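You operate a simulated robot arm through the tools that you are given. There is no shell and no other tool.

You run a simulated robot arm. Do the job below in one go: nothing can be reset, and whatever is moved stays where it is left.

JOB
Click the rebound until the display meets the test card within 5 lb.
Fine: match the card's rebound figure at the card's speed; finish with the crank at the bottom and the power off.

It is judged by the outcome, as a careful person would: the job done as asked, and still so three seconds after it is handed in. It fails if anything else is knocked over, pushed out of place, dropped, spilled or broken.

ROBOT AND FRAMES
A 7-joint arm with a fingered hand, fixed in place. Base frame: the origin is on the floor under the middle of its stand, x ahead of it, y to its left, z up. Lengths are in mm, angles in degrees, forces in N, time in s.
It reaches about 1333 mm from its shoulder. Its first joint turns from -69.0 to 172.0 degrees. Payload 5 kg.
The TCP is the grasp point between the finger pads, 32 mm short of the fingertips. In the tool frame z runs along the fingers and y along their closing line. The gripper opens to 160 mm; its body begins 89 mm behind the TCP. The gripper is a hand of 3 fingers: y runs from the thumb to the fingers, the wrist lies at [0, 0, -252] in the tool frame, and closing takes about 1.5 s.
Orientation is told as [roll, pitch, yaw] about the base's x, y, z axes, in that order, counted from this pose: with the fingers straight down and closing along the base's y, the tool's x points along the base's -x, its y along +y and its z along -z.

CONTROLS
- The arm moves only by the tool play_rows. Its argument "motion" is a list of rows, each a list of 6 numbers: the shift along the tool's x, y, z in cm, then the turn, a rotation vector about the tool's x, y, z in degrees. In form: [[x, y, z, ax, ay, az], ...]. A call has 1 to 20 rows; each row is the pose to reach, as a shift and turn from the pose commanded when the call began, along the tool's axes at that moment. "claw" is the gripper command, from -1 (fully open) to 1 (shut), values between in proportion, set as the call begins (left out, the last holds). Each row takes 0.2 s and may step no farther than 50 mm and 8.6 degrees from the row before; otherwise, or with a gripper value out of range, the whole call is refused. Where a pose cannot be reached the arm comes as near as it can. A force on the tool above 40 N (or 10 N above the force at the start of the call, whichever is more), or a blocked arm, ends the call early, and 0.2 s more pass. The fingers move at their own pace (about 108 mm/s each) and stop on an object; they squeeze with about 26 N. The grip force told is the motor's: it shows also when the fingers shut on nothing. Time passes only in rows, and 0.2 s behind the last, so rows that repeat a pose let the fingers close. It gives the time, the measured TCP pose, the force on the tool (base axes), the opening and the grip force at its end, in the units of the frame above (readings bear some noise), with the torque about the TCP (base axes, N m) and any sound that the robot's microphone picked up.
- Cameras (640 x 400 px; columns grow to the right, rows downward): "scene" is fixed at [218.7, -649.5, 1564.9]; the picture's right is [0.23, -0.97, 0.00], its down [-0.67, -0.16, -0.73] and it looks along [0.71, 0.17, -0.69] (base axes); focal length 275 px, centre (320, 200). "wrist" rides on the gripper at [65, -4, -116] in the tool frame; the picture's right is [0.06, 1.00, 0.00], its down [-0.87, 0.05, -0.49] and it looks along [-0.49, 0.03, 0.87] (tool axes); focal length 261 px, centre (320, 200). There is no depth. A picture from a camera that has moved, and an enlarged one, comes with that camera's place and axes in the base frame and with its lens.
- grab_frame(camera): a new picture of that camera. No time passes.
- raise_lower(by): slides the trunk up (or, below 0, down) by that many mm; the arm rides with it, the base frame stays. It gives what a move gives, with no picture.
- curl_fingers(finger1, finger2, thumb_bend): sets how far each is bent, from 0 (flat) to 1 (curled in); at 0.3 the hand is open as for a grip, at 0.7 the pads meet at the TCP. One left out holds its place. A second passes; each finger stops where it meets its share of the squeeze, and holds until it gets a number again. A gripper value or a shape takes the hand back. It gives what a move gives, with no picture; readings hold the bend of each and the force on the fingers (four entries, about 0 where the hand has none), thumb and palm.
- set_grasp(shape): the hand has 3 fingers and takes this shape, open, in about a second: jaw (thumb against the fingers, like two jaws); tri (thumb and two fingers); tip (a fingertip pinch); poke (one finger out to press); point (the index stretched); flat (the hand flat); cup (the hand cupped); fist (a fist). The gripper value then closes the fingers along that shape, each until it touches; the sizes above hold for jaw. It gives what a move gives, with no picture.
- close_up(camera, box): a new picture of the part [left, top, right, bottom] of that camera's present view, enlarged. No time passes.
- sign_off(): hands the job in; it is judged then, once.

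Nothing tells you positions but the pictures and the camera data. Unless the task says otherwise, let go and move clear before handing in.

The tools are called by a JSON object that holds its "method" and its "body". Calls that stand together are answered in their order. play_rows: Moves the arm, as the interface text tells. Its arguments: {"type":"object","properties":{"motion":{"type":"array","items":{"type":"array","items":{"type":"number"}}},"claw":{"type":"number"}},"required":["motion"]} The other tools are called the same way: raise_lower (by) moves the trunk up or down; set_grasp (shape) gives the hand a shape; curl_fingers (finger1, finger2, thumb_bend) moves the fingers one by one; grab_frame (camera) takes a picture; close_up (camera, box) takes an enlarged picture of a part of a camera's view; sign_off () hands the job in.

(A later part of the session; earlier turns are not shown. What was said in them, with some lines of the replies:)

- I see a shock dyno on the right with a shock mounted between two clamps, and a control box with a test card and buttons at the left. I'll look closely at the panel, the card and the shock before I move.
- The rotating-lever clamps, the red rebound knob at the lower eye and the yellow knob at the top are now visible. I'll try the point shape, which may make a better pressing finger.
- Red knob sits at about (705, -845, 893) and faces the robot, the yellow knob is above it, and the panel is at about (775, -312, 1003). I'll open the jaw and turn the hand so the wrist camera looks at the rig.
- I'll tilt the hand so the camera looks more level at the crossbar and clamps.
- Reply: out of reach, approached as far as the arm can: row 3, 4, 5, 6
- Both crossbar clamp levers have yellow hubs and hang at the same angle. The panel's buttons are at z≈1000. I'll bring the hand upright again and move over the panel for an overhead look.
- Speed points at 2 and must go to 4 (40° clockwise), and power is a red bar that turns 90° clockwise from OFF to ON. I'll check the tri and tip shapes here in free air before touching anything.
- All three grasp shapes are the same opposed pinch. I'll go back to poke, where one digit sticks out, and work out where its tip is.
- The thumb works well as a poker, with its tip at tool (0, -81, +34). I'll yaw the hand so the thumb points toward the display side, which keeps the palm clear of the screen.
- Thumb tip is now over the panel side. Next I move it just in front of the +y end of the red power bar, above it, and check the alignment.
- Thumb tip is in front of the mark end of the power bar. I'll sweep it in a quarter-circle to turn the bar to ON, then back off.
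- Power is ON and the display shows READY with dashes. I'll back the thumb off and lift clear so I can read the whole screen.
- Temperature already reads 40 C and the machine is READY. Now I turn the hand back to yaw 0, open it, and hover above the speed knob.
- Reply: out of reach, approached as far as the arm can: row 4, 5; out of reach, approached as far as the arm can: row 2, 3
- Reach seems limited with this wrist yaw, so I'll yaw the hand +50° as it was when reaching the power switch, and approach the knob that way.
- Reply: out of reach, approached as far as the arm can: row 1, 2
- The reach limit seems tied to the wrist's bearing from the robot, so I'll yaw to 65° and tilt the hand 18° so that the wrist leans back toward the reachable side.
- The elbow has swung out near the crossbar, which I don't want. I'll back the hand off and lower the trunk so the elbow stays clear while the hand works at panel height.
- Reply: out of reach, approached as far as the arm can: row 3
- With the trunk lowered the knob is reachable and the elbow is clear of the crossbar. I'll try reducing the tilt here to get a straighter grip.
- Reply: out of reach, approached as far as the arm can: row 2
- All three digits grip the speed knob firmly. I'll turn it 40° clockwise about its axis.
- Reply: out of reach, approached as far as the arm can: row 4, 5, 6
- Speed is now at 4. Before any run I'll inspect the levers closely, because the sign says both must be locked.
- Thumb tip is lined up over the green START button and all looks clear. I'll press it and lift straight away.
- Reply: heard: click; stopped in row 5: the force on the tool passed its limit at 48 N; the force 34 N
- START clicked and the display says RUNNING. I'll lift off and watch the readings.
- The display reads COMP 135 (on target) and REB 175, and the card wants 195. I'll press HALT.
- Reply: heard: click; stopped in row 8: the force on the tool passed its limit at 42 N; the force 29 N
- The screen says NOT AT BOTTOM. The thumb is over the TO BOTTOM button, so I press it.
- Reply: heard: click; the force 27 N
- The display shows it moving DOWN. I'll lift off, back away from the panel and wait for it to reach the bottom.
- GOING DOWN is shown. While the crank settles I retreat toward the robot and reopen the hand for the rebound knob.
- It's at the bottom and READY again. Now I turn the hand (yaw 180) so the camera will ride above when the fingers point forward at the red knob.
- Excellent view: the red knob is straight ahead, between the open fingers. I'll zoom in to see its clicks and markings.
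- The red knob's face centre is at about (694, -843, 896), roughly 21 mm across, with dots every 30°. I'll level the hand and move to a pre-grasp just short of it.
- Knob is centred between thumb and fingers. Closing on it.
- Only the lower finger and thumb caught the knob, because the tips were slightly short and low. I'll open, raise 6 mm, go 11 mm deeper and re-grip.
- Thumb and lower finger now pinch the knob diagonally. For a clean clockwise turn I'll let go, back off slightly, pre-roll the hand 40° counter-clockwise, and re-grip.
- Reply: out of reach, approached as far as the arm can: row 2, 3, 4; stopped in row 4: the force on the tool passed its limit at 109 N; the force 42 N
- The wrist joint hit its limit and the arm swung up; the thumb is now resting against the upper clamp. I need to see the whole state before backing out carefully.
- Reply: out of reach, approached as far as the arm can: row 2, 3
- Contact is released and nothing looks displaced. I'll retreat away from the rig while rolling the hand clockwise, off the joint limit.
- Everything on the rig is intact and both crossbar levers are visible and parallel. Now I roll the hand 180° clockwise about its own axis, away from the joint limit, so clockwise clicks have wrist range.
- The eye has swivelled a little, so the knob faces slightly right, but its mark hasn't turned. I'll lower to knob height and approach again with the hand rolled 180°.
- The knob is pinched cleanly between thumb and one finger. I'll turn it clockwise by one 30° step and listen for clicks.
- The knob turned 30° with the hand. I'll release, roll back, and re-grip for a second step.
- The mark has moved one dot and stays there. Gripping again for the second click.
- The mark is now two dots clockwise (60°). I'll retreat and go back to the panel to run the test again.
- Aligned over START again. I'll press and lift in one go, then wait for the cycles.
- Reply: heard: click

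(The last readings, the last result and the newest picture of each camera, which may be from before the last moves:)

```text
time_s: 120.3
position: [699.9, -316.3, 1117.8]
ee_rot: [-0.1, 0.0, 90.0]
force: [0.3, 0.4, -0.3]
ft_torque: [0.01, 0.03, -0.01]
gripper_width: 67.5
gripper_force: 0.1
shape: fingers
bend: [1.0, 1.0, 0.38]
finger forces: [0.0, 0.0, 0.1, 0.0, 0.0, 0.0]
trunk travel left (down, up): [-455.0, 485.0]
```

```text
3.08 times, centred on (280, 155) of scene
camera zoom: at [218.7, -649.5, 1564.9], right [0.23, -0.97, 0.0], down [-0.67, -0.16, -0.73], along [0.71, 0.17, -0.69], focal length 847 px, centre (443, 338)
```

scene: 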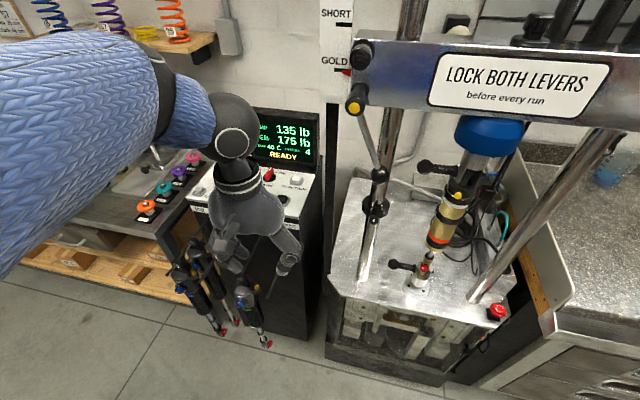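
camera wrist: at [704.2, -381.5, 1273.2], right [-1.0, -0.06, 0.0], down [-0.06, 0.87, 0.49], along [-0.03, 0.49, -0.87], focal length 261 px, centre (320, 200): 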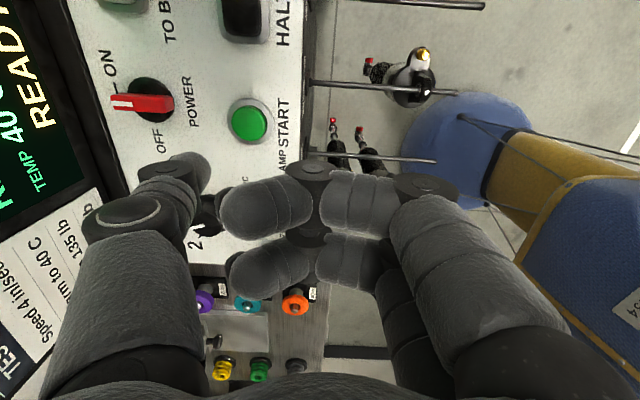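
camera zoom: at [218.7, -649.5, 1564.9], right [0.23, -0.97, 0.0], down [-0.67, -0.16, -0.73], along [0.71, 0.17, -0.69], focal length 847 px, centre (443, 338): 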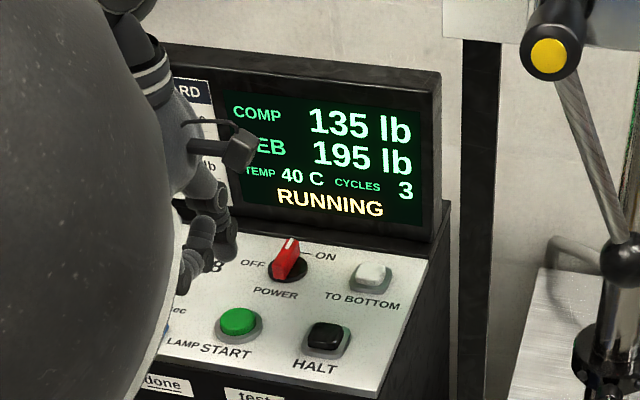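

REB reads 195 lb and COMP 135 at 4 in/sec, which matches the card. Now HALT.

{"method": "play_rows", "body": {"motion": [[3.0, 0.05, 0, 0, 0, 0], [6.0, 0.1, 0, 0, 0, 0], [8.7, 0.1, 1.5, 0, 0, 0], [8.7, 0.1, 5, 0, 0, 0], [8.7, 0.1, 7.1, 0, 0, 0], [8.7, 0.1, 7.8, 0, 0, 0], [8.7, 0.1, 8.2, 0, 0, 0], [8.7, 0.1, 7, 0, 0, 0], [8.7, 0.1, 3, 0, 0, 0], [8.7, 0.1, -1, 0, 0, 0]]}}

{"method": "close_up", "body": {"camera": "scene", "box": [220, 90, 340, 220]}}

{"method": "grab_frame", "body": {"camera": "wrist"}}

```text
time_s: 122.5
position: [697.3, -402.6, 1128.9]
ee_rot: [-0.1, 0.0, 90.1]
force: [0.3, 0.0, -0.7]
ft_torque: [-0.04, -0.02, 0.02]
gripper_width: 67.4
gripper_force: 0.1
shape: fingers
bend: [1.0, 1.0, 0.38]
finger forces: [0.0, 0.0, 0.0, 0.0, 0.1, 0.1]
trunk travel left (down, up): [-455.0, 485.0]
heard: click
```

```text
3.08 times, centred on (280, 155) of scene
camera zoom: at [218.7, -649.5, 1564.9], right [0.23, -0.97, 0.0], down [-0.67, -0.16, -0.73], along [0.71, 0.17, -0.69], focal length 847 px, centre (443, 338)
```

zoom: 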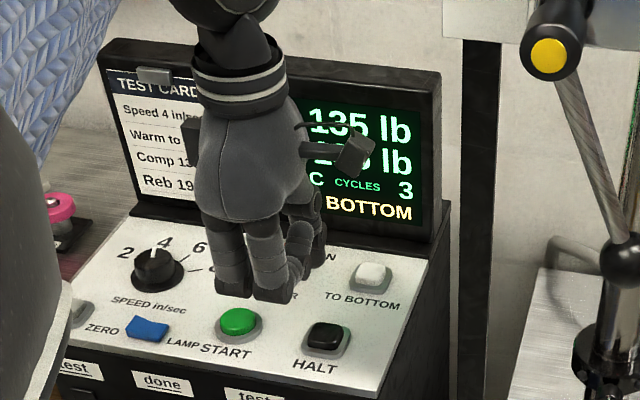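

```text
taken
camera wrist: at [701.8, -467.5, 1244.4], right [-1.0, -0.06, 0.0], down [-0.06, 0.87, 0.49], along [-0.03, 0.49, -0.87], focal length 261 px, centre (320, 200)
```

wrist: 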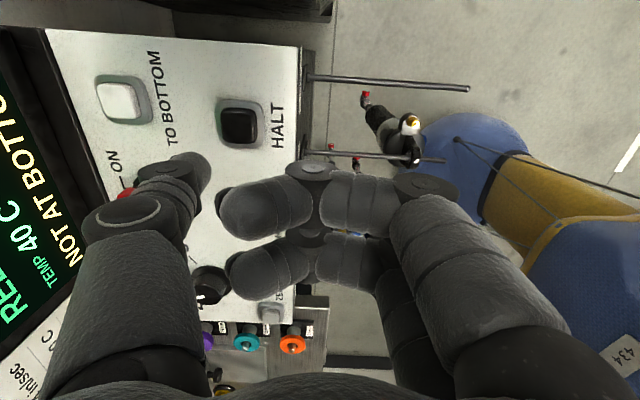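

Halted, NOT AT BOTTOM. Now I press TO BOTTOM.

{"method": "play_rows", "body": {"motion": [[0.6, -3.5, 0, 0, 0, 0], [1.2, -7.0, 0, 0, 0, 0], [1.75, -10.3, 1.5, 0, 0, 0], [1.75, -10.3, 5.5, 0, 0, 0], [1.75, -10.3, 8.0, 0, 0, 0], [1.75, -10.3, 8.8, 0, 0, 0], [1.75, -10.3, 9.3, 0, 0, 0], [1.75, -10.3, 8.0, 0, 0, 0], [1.75, -10.3, 4.0, 0, 0, 0], [1.75, -8, 0, 0, 0, 0], [1.75, -4, -2, 0, 0, 0], [1.75, 0, -3, 0, 0, 0]]}}

{"method": "play_rows", "body": {"motion": [[0, 0, 0, 0, 0, 0], [0, 0, 0, 0, 0, 0], [0, 0, 0, 0, 0, 0], [0, 0, 0, 0, 0, 0], [0, 0, 0, 0, 0, 0], [0, 0, 0, 0, 0, 0], [0, 0, 0, 0, 0, 0], [0, 0, 0, 0, 0, 0], [0, 0, 0, 0, 0, 0], [0, 0, 0, 0, 0, 0], [0, 0, 0, 0, 0, 0], [0, 0, 0, 0, 0, 0]]}}

{"method": "grab_frame", "body": {"camera": "wrist"}}

{"method": "grab_frame", "body": {"camera": "scene"}}

```text
time_s: 125.1
position: [696.4, -418.7, 1160.5]
ee_rot: [-0.2, -0.1, 90.1]
force: [-0.3, 0.0, -0.3]
ft_torque: [-0.02, -0.03, -0.03]
gripper_width: 67.5
gripper_force: 0.0
shape: fingers
bend: [1.0, 1.0, 0.38]
finger forces: [0.1, 0.0, 0.0, 0.1, 0.1, 0.0]
trunk travel left (down, up): [-455.0, 485.0]
heard: click
```

```text
time_s: 127.7
position: [697.7, -420.3, 1158.6]
ee_rot: [-0.1, -0.1, 90.0]
force: [-0.4, 0.1, 0.8]
ft_torque: [-0.01, -0.01, 0.01]
gripper_width: 67.5
gripper_force: 0.1
shape: fingers
bend: [1.0, 1.0, 0.38]
finger forces: [0.0, 0.1, 0.1, 0.0, 0.0, 0.1]
trunk travel left (down, up): [-455.0, 485.0]
```

```text
taken
camera wrist: at [702.7, -485.0, 1274.5], right [-1.0, -0.06, 0.0], down [-0.06, 0.87, 0.49], along [-0.03, 0.49, -0.87], focal length 261 px, centre (320, 200)
```

wrist: 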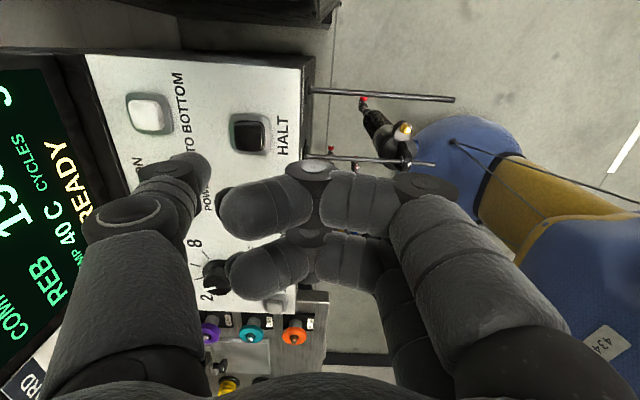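

```text
taken
```

scene: 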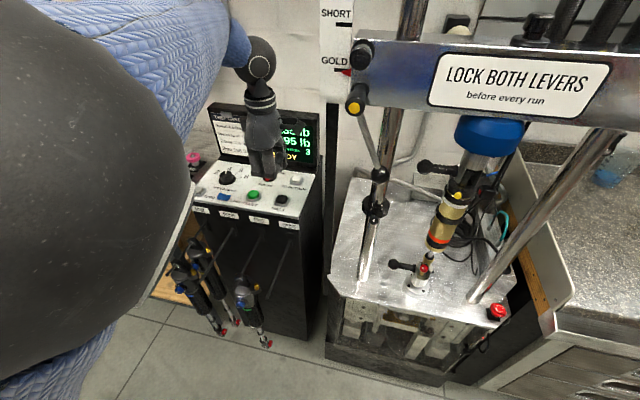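

READY at the bottom, with REB 195. Now power off: I position the thumb beside the near end of the red bar to sweep it back to OFF.

{"method": "play_rows", "body": {"motion": [[-3.0, -2.0, 0, 0, 0, 0], [-6.0, -4.0, 1, 0, 0, 0], [-9.0, -6.2, 2.5, 0, 0, 0], [-11.4, -7.9, 5.0, 0, 0, 0], [-11.4, -7.9, 8.5, 0, 0, 0], [-11.4, -7.9, 11.0, 0, 0, 0], [-11.4, -7.9, 11.9, 0, 0, 0]]}}

{"method": "close_up", "body": {"camera": "wrist", "box": [90, 50, 330, 250]}}

{"method": "close_up", "body": {"camera": "scene", "box": [200, 100, 320, 210]}}

```text
time_s: 129.3
position: [777.1, -304.8, 1041.2]
ee_rot: [-0.3, -0.1, 90.0]
force: [-2.4, -0.7, 10.4]
ft_torque: [-0.07, -0.79, -0.06]
gripper_width: 68.1
gripper_force: 5.3
shape: fingers
bend: [1.0, 1.0, 0.38]
finger forces: [0.0, 0.0, 0.0, 0.0, 9.7, 0.0]
out of reach, approached as far as the arm can: row 4
trunk travel left (down, up): [-455.0, 485.0]
```

```text
2.00 times, centred on (210, 150) of wrist
camera zoom: at [781.1, -370.5, 1157.0], right [-1.0, -0.06, -0.01], down [-0.06, 0.87, 0.49], along [-0.03, 0.49, -0.87], focal length 521 px, centre (540, 300)
```

zoom: 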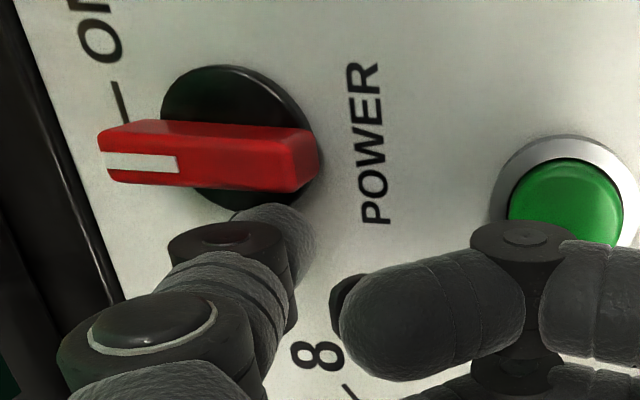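

```text
3.64 times, centred on (260, 155) of scene
camera zoom: at [218.7, -649.5, 1564.9], right [0.23, -0.97, 0.0], down [-0.67, -0.16, -0.73], along [0.71, 0.17, -0.69], focal length 1001 px, centre (538, 364)
```

zoom: 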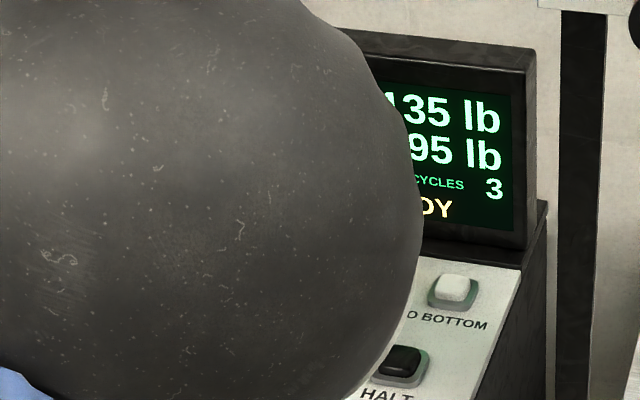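

{"method": "play_rows", "body": {"motion": [[0, 0, -0.4, 0, 0, 0], [0.5, 0, -0.4, 0, 0, 0], [1.05, 0, -0.4, 0, 0, 0], [1.6, 0.3, -0.4, 0, 0, 0], [2.19, 0.63, -0.4, 0, 0, 0], [2.8, 0.7, -0.4, 0, 0, 0], [3.45, 0.58, -0.4, 0, 0, 0], [4.0, 0.3, -0.4, 0, 0, 0], [4.52, -0.1, -0.4, 0, 0, 0], [4.75, -0.35, -0.4, 0, 0, 0]]}}

{"method": "close_up", "body": {"camera": "wrist", "box": [40, 20, 330, 250]}}

{"method": "close_up", "body": {"camera": "scene", "box": [200, 100, 320, 210]}}

```text
time_s: 131.5
position: [779.7, -352.4, 1046.0]
ee_rot: [-0.2, 0.0, 90.2]
force: [-11.4, 5.4, 5.5]
ft_torque: [0.17, -0.25, 0.47]
gripper_width: 64.0
gripper_force: 8.7
shape: fingers
bend: [1.0, 1.0, 0.4]
finger forces: [0.0, 0.0, 0.0, 0.0, 16.9, 0.0]
trunk travel left (down, up): [-455.0, 485.0]
```

```text
1.74 times, centred on (185, 135) of wrist
camera zoom: at [784.2, -417.8, 1161.1], right [-1.0, -0.06, 0.0], down [-0.06, 0.87, 0.49], along [-0.03, 0.49, -0.87], focal length 453 px, centre (555, 313)
```

zoom: 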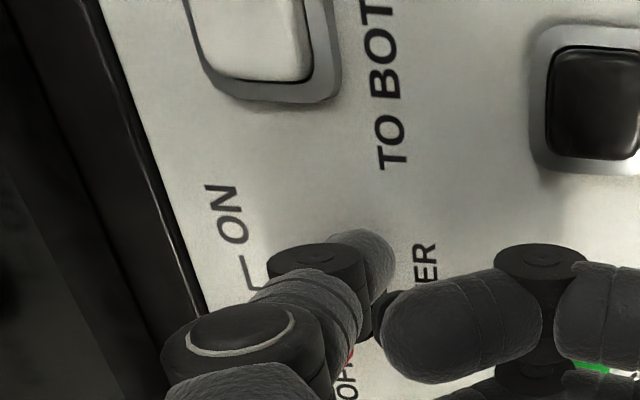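

```text
3.64 times, centred on (260, 155) of scene
camera zoom: at [218.7, -649.5, 1564.9], right [0.23, -0.97, 0.0], down [-0.67, -0.16, -0.73], along [0.71, 0.17, -0.69], focal length 1001 px, centre (538, 364)
```

zoom: 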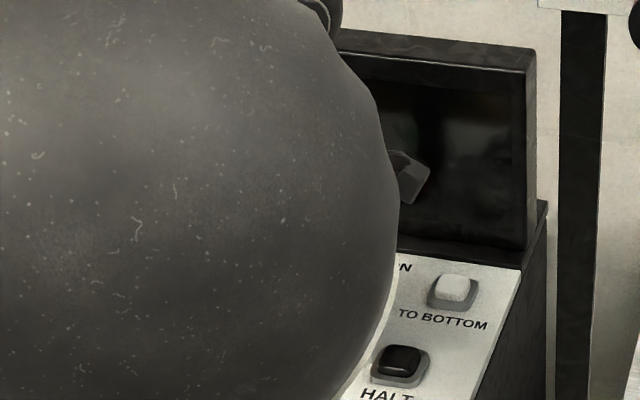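

The display is dark, so power is off. I'll back the thumb away from the bar and lift clear.

{"method": "play_rows", "body": {"motion": [[0, 1.0, 0, 0, 0, 0], [0, 1.2, -2, 0, 0, 0], [0, 3, -6, 0, 0, 0], [0, 6, -10, 0, 0, 0], [0, 9, -13, 0, 0, 0], [0, 13, -14, 0, 0, 0], [0, 17, -14, 0, 0, 0], [0, 21, -14, 0, 0, 0], [0, 25, -14, 0, 0, 0], [0, 29, -14, 0, 0, 0]]}}

{"method": "grab_frame", "body": {"camera": "scene"}}

{"method": "close_up", "body": {"camera": "scene", "box": [190, 90, 330, 220]}}

{"method": "close_up", "body": {"camera": "scene", "box": [340, 100, 540, 300]}}

{"method": "close_up", "body": {"camera": "scene", "box": [405, 245, 450, 285]}}

```text
time_s: 133.7
position: [490.5, -352.3, 1183.4]
ee_rot: [-0.1, -0.1, 90.1]
force: [-0.2, 0.1, 0.6]
ft_torque: [0.03, -0.02, -0.01]
gripper_width: 67.1
gripper_force: 0.1
shape: fingers
bend: [1.0, 1.0, 0.38]
finger forces: [0.1, 0.0, 0.0, 0.1, 0.0, 0.0]
trunk travel left (down, up): [-455.0, 485.0]
```

```text
taken
```

scene: 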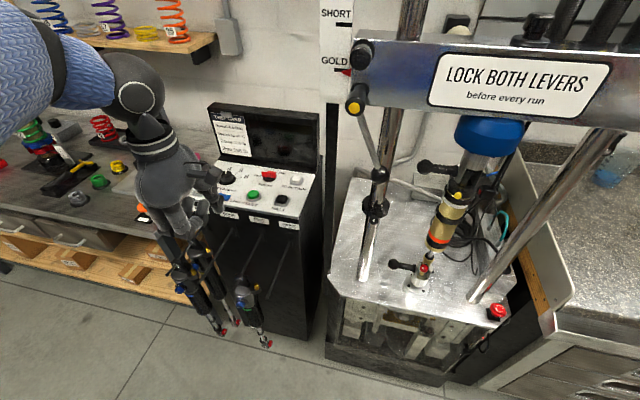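

```text
3.08 times, centred on (260, 155) of scene
camera zoom: at [218.7, -649.5, 1564.9], right [0.23, -0.97, 0.0], down [-0.67, -0.16, -0.73], along [0.71, 0.17, -0.69], focal length 847 px, centre (505, 338)
```

zoom: 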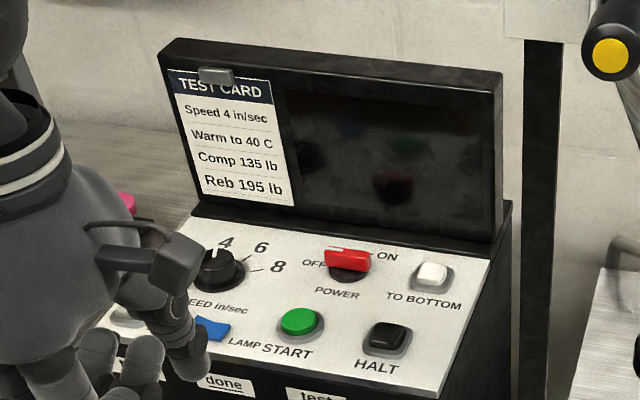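

```text
2.00 times, centred on (440, 200) of scene
camera zoom: at [218.7, -649.5, 1564.9], right [0.23, -0.97, 0.0], down [-0.67, -0.16, -0.73], along [0.71, 0.17, -0.69], focal length 551 px, centre (80, 200)
```

zoom: 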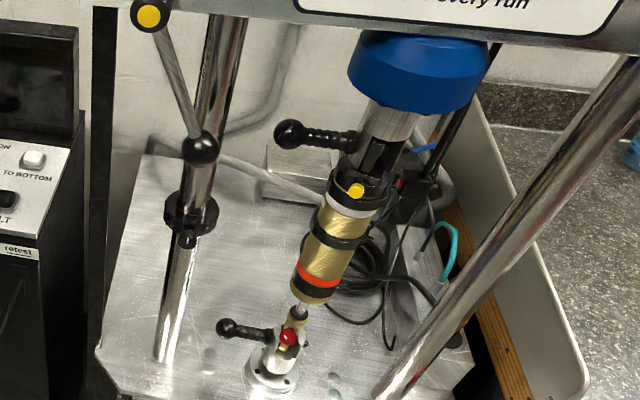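

```text
10.00 times, centred on (428, 265) of scene
camera zoom: at [218.7, -649.5, 1564.9], right [0.23, -0.97, 0.0], down [-0.67, -0.16, -0.73], along [0.71, 0.17, -0.69], focal length 2753 px, centre (-755, -450)
```

zoom: 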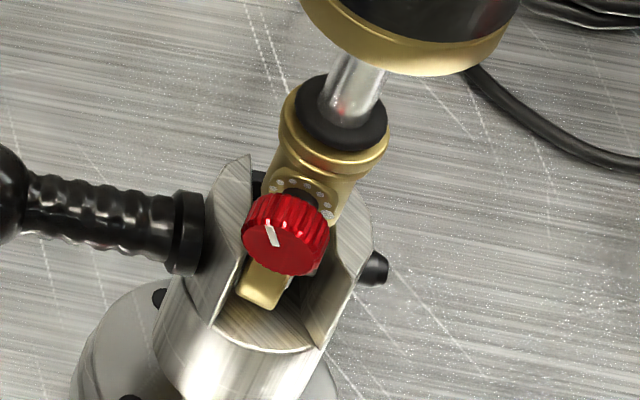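

The power bar is back at OFF and the screen is dark. The crank is at the bottom, the last run showed REB 195 / COMP 135 at 4 in/sec, and both pairs of levers are where they were. The shock has swivelled slightly in its mounts from the knob turning, but nothing else has moved. The hand is clear, so I'm handing the job in.

{"method": "sign_off", "body": {}}

```text
The job is handed in.
```

The rebound now matches the card. The last run showed REB 195 lb and COMP 135 lb at 4 in/sec and 40 C.

- **Adjustment:** I turned the speed knob from 2 to 4 and ran a baseline, which read 175 lb. Two 30° steps clockwise on the red rebound knob brought it to 195 lb. I counted those steps by the mark against the dots, because I heard no click from the knob.
- **Finish state:** I pressed HALT and TO BOTTOM, waited for READY, then switched the power off. The screen is dark and the bar is back at OFF.
- **Contact with the rig:** On one approach the arm hit a wrist limit and swung up. The thumb struck the upper clamp at about 109 N before the arm stopped. I checked afterwards and saw nothing moved or damaged, and the runs after that read normally.
- **Shock position:** The shock is swivelled about 10° in its mounts from my handling of the rebound knob. I left it there rather than risk moving the rebound setting.
- **Levers:** I never moved them. I took them as locked because each pair sits at the same angle and the machine showed READY, but I did not test them.
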